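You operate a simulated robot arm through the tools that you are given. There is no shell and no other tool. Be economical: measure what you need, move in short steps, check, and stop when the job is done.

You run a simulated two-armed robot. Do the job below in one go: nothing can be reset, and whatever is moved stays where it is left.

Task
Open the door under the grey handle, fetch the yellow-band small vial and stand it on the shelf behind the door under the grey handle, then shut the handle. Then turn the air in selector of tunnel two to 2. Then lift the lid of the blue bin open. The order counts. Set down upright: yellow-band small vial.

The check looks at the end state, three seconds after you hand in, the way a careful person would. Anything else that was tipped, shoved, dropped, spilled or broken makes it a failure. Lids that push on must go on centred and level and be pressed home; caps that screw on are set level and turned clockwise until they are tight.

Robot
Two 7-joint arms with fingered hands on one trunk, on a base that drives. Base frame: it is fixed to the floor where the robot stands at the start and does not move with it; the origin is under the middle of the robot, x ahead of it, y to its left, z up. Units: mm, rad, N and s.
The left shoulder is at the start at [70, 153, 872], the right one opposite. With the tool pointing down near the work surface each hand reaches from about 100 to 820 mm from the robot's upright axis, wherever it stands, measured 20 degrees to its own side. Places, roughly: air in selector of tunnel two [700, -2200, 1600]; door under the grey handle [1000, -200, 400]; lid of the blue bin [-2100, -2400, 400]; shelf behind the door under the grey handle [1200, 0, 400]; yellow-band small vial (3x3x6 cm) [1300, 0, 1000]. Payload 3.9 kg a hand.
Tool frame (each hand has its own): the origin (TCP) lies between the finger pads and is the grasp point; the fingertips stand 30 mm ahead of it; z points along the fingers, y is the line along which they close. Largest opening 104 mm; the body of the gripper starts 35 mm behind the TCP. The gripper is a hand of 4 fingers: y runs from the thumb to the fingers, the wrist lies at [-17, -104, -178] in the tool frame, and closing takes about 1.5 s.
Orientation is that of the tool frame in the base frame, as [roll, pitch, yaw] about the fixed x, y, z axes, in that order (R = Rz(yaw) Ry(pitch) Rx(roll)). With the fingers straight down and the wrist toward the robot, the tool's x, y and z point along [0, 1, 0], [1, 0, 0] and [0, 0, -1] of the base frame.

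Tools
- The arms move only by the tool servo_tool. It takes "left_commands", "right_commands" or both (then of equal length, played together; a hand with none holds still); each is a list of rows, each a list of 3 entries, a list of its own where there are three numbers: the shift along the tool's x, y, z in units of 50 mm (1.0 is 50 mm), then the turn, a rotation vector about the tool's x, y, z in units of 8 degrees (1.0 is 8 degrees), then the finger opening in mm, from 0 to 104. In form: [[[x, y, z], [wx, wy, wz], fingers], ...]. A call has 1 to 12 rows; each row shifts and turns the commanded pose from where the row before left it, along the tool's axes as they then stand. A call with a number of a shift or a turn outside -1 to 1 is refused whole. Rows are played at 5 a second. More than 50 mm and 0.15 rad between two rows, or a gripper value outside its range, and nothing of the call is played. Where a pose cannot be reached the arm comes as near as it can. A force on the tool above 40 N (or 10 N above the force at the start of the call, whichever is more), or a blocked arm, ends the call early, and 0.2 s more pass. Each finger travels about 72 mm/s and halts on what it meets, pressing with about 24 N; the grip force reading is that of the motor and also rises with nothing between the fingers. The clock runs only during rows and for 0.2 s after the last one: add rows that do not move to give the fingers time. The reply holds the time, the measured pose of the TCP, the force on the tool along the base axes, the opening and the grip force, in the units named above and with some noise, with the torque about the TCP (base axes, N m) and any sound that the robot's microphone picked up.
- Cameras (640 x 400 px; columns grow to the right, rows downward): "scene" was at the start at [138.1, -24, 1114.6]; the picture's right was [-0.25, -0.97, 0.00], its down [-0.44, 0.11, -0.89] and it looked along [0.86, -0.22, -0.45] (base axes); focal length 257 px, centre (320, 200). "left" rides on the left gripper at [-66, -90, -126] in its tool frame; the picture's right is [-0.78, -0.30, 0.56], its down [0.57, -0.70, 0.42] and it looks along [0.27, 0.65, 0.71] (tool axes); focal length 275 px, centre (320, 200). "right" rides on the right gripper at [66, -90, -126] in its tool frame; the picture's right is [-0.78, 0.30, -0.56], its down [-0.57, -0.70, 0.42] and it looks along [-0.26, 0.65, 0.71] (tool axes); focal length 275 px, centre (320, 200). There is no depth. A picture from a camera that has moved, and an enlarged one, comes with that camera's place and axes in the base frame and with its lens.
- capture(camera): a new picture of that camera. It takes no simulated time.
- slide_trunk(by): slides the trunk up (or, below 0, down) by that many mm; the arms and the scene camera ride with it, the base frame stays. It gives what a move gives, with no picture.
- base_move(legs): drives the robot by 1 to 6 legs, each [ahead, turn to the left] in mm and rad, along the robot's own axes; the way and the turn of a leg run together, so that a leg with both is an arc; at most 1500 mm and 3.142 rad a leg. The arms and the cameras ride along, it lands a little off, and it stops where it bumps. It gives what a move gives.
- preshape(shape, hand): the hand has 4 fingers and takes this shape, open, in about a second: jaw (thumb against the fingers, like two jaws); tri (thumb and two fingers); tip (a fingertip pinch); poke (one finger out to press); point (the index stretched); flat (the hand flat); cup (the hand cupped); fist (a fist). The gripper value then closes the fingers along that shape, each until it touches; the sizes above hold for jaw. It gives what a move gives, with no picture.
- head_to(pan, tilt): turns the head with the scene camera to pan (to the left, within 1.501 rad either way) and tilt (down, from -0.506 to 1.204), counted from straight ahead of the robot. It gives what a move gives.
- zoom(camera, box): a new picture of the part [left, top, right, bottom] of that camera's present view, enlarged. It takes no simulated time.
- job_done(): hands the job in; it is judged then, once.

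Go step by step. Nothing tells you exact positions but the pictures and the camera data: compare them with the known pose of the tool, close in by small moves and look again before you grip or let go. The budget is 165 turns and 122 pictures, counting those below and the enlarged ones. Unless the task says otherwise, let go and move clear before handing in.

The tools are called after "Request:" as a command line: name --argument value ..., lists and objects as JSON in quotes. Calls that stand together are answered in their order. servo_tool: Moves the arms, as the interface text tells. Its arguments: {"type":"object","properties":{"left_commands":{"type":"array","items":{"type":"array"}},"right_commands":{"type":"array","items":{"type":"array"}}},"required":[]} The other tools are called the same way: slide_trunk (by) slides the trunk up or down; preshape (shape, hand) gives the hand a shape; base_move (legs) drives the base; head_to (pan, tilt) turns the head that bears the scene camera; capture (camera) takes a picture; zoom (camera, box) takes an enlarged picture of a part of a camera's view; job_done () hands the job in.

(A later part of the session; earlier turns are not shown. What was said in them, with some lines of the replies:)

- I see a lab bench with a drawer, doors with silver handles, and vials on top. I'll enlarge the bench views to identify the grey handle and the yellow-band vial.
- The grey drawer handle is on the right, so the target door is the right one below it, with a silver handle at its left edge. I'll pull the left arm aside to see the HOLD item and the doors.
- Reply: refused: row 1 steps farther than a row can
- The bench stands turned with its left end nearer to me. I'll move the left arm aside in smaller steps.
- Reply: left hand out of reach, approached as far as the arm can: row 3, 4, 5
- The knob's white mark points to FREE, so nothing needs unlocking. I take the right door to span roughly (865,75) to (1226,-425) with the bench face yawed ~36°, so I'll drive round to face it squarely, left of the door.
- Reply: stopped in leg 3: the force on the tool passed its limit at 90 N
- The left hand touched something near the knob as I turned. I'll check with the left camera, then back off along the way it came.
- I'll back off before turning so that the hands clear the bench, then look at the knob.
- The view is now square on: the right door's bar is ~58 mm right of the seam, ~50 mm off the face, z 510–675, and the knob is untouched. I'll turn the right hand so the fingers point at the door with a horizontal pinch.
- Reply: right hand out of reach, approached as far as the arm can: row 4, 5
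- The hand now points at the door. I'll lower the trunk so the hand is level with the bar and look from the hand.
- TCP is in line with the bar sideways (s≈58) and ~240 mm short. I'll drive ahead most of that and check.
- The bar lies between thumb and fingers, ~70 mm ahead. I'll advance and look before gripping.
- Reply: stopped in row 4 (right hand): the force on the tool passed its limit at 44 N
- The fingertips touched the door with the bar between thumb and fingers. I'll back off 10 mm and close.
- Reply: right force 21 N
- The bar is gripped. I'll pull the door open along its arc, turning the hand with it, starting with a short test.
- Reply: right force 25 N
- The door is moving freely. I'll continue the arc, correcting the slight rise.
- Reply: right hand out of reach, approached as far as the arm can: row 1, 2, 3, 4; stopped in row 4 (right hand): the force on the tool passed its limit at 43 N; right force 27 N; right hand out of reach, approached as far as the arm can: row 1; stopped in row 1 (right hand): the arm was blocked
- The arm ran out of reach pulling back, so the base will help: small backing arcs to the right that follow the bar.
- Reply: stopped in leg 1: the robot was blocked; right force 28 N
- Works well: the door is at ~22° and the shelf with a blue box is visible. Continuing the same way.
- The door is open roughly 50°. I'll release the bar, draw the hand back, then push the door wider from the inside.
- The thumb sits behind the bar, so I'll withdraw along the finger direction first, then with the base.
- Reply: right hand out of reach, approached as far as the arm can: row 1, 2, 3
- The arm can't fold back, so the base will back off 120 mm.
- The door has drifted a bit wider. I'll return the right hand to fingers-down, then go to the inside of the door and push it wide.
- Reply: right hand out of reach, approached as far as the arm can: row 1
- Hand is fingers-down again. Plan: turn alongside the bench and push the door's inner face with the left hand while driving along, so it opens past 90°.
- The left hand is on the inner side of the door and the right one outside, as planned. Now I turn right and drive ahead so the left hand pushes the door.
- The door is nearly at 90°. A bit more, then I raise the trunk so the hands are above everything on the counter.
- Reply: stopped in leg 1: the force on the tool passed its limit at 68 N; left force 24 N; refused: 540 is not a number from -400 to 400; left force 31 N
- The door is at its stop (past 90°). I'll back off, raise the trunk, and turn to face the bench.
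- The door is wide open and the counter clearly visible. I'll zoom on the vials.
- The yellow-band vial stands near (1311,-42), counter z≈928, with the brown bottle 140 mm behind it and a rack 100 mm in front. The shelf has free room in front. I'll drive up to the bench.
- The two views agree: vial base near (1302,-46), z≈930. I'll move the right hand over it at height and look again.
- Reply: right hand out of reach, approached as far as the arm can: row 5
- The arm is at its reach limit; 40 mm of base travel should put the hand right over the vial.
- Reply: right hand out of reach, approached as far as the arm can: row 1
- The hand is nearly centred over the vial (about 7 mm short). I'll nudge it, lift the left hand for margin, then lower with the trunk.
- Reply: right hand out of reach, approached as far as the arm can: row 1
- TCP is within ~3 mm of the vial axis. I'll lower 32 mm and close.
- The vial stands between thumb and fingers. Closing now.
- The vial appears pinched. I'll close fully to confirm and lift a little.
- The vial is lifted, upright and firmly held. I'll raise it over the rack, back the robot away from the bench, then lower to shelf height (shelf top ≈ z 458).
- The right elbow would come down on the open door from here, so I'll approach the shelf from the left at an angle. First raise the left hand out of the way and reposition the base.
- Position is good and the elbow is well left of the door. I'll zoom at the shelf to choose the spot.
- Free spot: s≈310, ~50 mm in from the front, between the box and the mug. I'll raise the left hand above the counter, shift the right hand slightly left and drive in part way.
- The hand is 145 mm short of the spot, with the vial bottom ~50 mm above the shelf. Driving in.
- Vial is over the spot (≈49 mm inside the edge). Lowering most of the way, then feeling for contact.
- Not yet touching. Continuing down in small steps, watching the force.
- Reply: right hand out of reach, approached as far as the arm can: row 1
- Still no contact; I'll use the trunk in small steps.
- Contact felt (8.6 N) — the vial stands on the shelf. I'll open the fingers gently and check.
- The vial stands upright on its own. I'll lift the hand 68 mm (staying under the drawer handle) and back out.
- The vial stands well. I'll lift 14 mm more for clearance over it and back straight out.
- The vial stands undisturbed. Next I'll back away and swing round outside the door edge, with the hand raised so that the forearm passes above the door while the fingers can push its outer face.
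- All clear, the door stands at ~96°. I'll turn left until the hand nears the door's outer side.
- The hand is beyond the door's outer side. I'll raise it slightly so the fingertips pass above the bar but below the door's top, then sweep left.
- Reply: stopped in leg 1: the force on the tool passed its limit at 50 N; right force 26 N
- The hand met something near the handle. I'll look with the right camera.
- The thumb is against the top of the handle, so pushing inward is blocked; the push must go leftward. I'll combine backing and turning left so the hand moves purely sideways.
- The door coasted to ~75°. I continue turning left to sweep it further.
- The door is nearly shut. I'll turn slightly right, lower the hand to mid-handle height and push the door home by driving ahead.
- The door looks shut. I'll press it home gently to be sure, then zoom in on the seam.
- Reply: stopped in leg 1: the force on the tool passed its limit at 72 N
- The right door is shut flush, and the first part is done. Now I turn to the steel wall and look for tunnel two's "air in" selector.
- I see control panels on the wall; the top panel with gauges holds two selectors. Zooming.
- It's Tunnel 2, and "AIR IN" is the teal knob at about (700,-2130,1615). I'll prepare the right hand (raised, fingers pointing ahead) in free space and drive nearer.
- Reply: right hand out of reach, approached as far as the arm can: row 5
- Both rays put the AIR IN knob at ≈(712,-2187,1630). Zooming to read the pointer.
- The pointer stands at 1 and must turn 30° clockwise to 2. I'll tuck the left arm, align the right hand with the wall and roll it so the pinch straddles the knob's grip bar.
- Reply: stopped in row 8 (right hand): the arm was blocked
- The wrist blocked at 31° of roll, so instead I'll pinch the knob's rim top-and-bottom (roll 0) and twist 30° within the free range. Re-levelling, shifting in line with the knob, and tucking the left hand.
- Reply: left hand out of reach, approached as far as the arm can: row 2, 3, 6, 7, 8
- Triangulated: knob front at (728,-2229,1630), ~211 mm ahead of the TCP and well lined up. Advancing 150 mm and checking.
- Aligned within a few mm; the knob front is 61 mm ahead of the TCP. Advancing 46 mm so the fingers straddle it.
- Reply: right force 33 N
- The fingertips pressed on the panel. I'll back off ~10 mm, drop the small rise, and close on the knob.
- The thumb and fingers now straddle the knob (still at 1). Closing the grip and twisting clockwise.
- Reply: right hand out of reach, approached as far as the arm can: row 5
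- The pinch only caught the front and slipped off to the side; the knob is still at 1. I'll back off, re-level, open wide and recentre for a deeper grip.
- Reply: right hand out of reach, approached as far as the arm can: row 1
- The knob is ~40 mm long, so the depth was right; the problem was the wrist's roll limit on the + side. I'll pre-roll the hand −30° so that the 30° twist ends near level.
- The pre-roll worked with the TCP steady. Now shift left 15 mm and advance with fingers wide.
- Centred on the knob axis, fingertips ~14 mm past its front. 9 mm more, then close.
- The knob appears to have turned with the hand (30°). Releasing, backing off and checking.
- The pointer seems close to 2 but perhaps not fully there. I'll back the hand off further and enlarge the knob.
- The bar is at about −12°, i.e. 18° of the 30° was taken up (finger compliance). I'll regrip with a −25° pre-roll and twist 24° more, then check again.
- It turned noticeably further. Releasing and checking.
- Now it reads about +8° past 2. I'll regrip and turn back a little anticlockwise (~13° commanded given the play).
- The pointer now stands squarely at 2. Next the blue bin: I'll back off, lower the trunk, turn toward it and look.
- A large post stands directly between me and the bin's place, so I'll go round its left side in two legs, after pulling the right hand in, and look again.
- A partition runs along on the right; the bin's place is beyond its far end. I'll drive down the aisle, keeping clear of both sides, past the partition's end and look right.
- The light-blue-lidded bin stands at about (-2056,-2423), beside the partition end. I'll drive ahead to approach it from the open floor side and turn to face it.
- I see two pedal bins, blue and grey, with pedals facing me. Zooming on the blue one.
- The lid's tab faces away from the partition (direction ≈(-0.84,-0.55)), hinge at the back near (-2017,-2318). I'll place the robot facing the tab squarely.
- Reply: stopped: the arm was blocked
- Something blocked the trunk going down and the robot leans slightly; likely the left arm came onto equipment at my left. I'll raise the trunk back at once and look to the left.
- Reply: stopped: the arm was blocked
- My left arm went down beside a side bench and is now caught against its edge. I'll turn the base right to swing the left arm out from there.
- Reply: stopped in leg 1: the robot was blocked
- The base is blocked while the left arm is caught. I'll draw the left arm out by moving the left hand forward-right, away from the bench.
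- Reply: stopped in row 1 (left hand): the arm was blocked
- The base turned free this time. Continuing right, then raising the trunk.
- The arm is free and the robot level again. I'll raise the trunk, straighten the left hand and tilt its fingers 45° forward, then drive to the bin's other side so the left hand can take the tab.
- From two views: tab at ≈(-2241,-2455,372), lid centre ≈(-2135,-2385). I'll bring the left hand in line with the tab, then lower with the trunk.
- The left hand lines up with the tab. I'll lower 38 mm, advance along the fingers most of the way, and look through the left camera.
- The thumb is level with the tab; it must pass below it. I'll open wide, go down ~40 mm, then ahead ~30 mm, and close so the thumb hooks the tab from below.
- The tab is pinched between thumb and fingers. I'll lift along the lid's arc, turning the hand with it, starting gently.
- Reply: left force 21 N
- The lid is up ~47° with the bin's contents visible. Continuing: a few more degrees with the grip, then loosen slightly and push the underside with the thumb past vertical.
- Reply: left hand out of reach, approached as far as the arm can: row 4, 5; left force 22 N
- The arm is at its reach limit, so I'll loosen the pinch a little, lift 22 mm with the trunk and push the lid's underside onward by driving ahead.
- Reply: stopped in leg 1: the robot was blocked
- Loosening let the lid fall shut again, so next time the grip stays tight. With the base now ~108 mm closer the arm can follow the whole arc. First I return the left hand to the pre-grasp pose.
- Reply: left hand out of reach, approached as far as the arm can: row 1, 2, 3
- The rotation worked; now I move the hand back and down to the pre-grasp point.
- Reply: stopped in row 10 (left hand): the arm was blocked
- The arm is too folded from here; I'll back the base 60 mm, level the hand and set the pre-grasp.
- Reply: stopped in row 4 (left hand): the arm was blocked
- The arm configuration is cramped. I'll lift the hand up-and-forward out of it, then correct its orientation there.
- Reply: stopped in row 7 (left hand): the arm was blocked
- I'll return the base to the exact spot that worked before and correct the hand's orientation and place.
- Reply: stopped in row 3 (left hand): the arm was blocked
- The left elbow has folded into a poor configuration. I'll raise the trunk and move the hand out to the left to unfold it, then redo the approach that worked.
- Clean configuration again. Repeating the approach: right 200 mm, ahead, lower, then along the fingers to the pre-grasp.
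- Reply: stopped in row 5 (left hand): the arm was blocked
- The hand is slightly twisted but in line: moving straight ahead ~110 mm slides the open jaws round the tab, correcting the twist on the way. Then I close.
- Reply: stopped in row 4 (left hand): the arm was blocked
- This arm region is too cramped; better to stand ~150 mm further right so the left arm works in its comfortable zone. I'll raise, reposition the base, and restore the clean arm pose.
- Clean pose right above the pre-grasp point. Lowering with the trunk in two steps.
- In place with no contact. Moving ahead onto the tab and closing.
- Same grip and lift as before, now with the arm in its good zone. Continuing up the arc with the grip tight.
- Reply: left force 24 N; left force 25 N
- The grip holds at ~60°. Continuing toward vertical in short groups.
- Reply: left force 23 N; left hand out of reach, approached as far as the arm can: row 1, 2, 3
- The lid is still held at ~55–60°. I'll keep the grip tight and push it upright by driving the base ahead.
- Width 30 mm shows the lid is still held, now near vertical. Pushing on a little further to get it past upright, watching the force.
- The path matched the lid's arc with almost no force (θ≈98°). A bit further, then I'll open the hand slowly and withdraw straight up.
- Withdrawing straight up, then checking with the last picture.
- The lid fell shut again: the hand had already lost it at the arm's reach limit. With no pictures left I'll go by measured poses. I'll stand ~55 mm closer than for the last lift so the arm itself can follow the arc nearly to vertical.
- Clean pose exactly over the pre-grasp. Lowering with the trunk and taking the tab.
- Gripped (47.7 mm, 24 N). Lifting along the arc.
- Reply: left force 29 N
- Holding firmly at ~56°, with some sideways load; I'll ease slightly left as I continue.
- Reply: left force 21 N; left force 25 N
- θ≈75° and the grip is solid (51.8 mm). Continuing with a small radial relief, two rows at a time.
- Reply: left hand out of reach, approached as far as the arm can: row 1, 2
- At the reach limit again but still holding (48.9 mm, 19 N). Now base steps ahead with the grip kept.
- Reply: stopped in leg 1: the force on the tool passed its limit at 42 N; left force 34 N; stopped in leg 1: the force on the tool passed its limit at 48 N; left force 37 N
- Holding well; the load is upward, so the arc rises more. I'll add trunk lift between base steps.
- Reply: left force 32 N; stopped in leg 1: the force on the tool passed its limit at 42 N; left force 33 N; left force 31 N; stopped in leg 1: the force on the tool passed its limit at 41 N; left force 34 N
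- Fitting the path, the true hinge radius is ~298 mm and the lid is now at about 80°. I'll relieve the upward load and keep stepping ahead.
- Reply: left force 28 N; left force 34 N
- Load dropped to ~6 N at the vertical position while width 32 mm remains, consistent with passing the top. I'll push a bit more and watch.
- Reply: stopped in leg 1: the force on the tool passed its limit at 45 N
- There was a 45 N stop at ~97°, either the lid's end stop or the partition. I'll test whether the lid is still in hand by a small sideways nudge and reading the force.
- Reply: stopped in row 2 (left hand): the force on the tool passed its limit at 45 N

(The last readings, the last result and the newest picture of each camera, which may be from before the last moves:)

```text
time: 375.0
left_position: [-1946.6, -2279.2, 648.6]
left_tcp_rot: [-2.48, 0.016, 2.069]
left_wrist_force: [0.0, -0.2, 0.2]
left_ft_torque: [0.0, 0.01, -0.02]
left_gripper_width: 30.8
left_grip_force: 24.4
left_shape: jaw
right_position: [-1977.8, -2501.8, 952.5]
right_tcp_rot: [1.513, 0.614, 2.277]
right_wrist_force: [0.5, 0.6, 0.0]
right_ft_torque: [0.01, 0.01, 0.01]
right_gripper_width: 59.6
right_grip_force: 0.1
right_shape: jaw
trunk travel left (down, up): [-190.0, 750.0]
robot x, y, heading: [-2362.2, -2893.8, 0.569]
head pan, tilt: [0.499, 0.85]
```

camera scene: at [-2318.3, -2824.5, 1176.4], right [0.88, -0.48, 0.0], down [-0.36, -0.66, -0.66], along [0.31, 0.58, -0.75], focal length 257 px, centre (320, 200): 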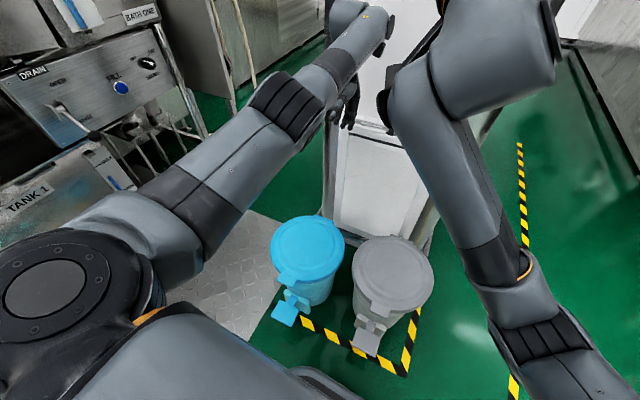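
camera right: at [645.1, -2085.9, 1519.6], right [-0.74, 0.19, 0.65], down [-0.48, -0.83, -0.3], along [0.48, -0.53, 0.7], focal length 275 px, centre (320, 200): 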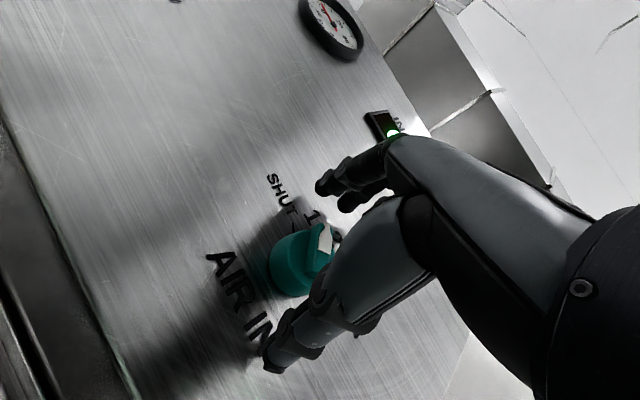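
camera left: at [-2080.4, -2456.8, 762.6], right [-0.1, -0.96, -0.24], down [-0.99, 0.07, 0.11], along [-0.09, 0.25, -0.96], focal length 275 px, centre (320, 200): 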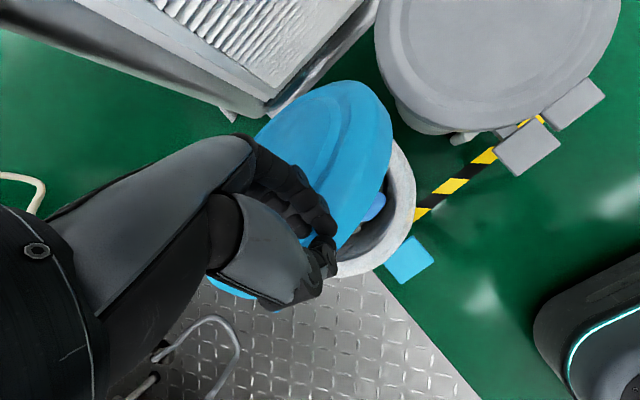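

It is unclear whether the lid stayed up. I'll lift the hand clear, move back over the bin's middle, set the fingers straight down, and probe by touch: a closed lid would be felt at z≈375.

Request:
slide_trunk --by 120

Request:
base_move --legs '[[-195, 0]]'

Request:
servo_tool --left_commands '[[[0, 0, 0], [-1, 0, 0], 0], [[0, 0, 0], [-1, 0, 0], 0], [[0, 0, 0], [-1, 0, 0], 0], [[0, 0, 0], [-1, 0, 0], 0], [[0, 0, 0], [-0.7, 0, 0], 0], [[0, 0, 0], [0, 0, 0], 0]]'

Request:
slide_trunk --by -290

```text
time: 376.5
left_position: [-1946.3, -2279.5, 769.9]
left_tcp_rot: [-2.483, 0.017, 2.068]
left_wrist_force: [-0.2, 0.1, -0.2]
left_ft_torque: [-0.01, 0.01, 0.03]
left_gripper_width: 30.9
left_grip_force: 24.0
left_shape: jaw
right_position: [-1977.7, -2502.4, 1073.1]
right_tcp_rot: [1.512, 0.615, 2.272]
right_wrist_force: [-0.7, -1.5, 1.0]
right_ft_torque: [-0.02, -0.02, -0.02]
right_gripper_width: 59.9
right_grip_force: 0.1
right_shape: jaw
trunk travel left (down, up): [-310.0, 630.0]
robot x, y, heading: [-2357.9, -2893.9, 0.569]
head pan, tilt: [0.499, 0.85]
```

```text
time: 378.1
left_position: [-2109.5, -2386.9, 770.2]
left_tcp_rot: [-2.482, 0.016, 2.068]
left_wrist_force: [-1.2, -0.5, 0.8]
left_ft_torque: [0.02, -0.01, 0.03]
left_gripper_width: 30.7
left_grip_force: 24.2
left_shape: jaw
right_position: [-2141.2, -2608.5, 1073.8]
right_tcp_rot: [1.509, 0.616, 2.269]
right_wrist_force: [0.0, -0.4, 0.4]
right_ft_torque: [-0.03, 0.01, -0.01]
right_gripper_width: 59.8
right_grip_force: 0.0
right_shape: jaw
trunk travel left (down, up): [-310.0, 630.0]
robot x, y, heading: [-2524.9, -2994.9, 0.575]
head pan, tilt: [0.499, 0.85]
```

```text
time: 379.5
left_position: [-2109.2, -2385.4, 769.3]
left_tcp_rot: [-3.141, 0.017, 2.067]
left_wrist_force: [-0.1, -0.2, -0.1]
left_ft_torque: [0.01, 0.0, -0.02]
left_gripper_width: 30.9
left_grip_force: 24.2
left_shape: jaw
right_position: [-2140.4, -2608.2, 1073.7]
right_tcp_rot: [1.51, 0.615, 2.271]
right_wrist_force: [-0.9, -0.5, -0.9]
right_ft_torque: [0.01, 0.0, 0.0]
right_gripper_width: 59.9
right_grip_force: 0.0
right_shape: jaw
trunk travel left (down, up): [-310.0, 630.0]
robot x, y, heading: [-2522.6, -2997.0, 0.571]
head pan, tilt: [0.499, 0.85]
```

```text
time: 382.4
left_position: [-2109.5, -2386.8, 479.9]
left_tcp_rot: [-3.138, 0.019, 2.07]
left_wrist_force: [-0.6, -0.2, 0.9]
left_ft_torque: [-0.01, 0.02, -0.02]
left_gripper_width: 30.8
left_grip_force: 23.9
left_shape: jaw
right_position: [-2141.6, -2608.5, 784.7]
right_tcp_rot: [1.509, 0.615, 2.271]
right_wrist_force: [-0.1, -0.8, -0.5]
right_ft_torque: [0.01, -0.03, -0.01]
right_gripper_width: 60.1
right_grip_force: 0.0
right_shape: jaw
trunk travel left (down, up): [-20.0, 920.0]
robot x, y, heading: [-2523.3, -2995.0, 0.573]
head pan, tilt: [0.499, 0.85]
```

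No contact at z 480. Probing further down in small steps.

Request:
servo_tool --left_commands '[[[0, 0, 0.4], [0, 0, 0], 0], [[0, 0, 0.4], [0, 0, 0], 0], [[0, 0, 0.4], [0, 0, 0], 0], [[0, 0, 0.3], [0, 0, 0], 0], [[0, 0, 0.2], [0, 0, 0], 0], [[0, 0, 0.2], [0, 0, 0], 0], [[0, 0, 0.2], [0, 0, 0], 0], [[0, 0, 0.2], [0, 0, 0], 0], [[0, 0, 0], [0, 0, 0], 0]]'

```text
time: 384.4
left_position: [-2108.0, -2387.1, 364.1]
left_tcp_rot: [-3.139, 0.019, 2.068]
left_wrist_force: [0.0, -0.2, 0.2]
left_ft_torque: [0.0, 0.02, 0.02]
left_gripper_width: 30.7
left_grip_force: 23.8
left_shape: jaw
right_position: [-2139.4, -2608.4, 783.8]
right_tcp_rot: [1.51, 0.616, 2.275]
right_wrist_force: [-0.1, 0.8, 0.1]
right_ft_torque: [-0.01, 0.01, -0.01]
right_gripper_width: 59.8
right_grip_force: 0.1
right_shape: jaw
trunk travel left (down, up): [-20.0, 920.0]
robot x, y, heading: [-2523.1, -3001.0, 0.573]
head pan, tilt: [0.499, 0.85]
```

Fingertips are at z≈334 over the bin's middle with no contact, while the closed lid's top was at ≈360 — so the lid is open. One more small step to be certain.

Request:
servo_tool --left_commands '[[[0, 0, 0.2], [0, 0, 0], 0], [[0, 0, 0.2], [0, 0, 0], 0], [[0, 0, 0], [0, 0, 0], 0]]'

```text
time: 385.2
left_position: [-2108.9, -2387.3, 343.7]
left_tcp_rot: [-3.138, 0.017, 2.068]
left_wrist_force: [0.7, 0.1, 0.4]
left_ft_torque: [-0.02, 0.02, 0.0]
left_gripper_width: 30.8
left_grip_force: 24.0
left_shape: jaw
right_position: [-2141.2, -2608.2, 783.6]
right_tcp_rot: [1.511, 0.615, 2.273]
right_wrist_force: [-0.6, 0.4, 0.0]
right_ft_torque: [-0.01, -0.04, -0.02]
right_gripper_width: 59.9
right_grip_force: 0.1
right_shape: jaw
trunk travel left (down, up): [-20.0, 920.0]
robot x, y, heading: [-2523.8, -3000.9, 0.575]
head pan, tilt: [0.499, 0.85]
```

Still nothing at z≈314: the lid is open. I'll withdraw straight up and back the robot clear.

Request:
slide_trunk --by 350

Request:
base_move --legs '[[-300, 0]]'

```text
time: 388.6
left_position: [-2108.2, -2387.9, 693.8]
left_tcp_rot: [-3.137, 0.017, 2.069]
left_wrist_force: [-0.6, 0.0, -0.3]
left_ft_torque: [0.04, -0.01, 0.03]
left_gripper_width: 30.5
left_grip_force: 23.7
left_shape: jaw
right_position: [-2139.9, -2608.4, 1133.7]
right_tcp_rot: [1.51, 0.614, 2.271]
right_wrist_force: [0.4, -0.5, -0.2]
right_ft_torque: [0.0, 0.0, -0.02]
right_gripper_width: 59.7
right_grip_force: 0.0
right_shape: jaw
trunk travel left (down, up): [-370.0, 570.0]
robot x, y, heading: [-2522.4, -2999.5, 0.574]
head pan, tilt: [0.499, 0.85]
```

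```text
time: 390.7
left_position: [-2361.0, -2551.4, 694.6]
left_tcp_rot: [-3.141, 0.017, 2.069]
left_wrist_force: [-0.3, -0.5, 0.5]
left_ft_torque: [0.02, -0.01, 0.02]
left_gripper_width: 30.7
left_grip_force: 24.3
left_shape: jaw
right_position: [-2393.7, -2772.5, 1133.1]
right_tcp_rot: [1.511, 0.616, 2.272]
right_wrist_force: [-0.9, 0.1, 0.5]
right_ft_torque: [-0.04, 0.03, -0.04]
right_gripper_width: 59.9
right_grip_force: 0.0
right_shape: jaw
trunk travel left (down, up): [-370.0, 570.0]
robot x, y, heading: [-2776.5, -3168.3, 0.576]
head pan, tilt: [0.499, 0.85]
```

The vial is on the shelf with the door shut, the selector is at 2, and by touch the bin lid is open. Both hands are clear, so I'm handing in.

Request:
job_done

```text
The job is handed in.
```

I've handed the job in; the first two parts were checked in pictures, but the open bin lid was only checked by touch.

- **Vial:** it stood upright on the shelf, clear of the box and the mug, when I last saw it. The door was then pushed shut, and a picture shows it flush. I did not see the vial again after that.
- **Selector:** the air in selector of tunnel two points squarely at 2. It took three turns to get it there.
- **Bin lid:** it fell shut twice before the last try. By then I had no pictures left, so I probed with the closed hand over the middle of the bin. It met nothing about 45 mm below where the closed lid had been, so I take the lid to be open.

These may also count against the result:

- **Bin position:** the bin may have slid a few centimetres while I pushed the lid over.
- **Side bench:** on the way to the bin, my left arm caught on the bench beside it and had to be worked free. The bottles on it were still standing in the last picture that showed them, but I did not check the bench after that.
- **First bench:** my left hand also bumped this bench early on. The HOLD/FREE knob did not move.
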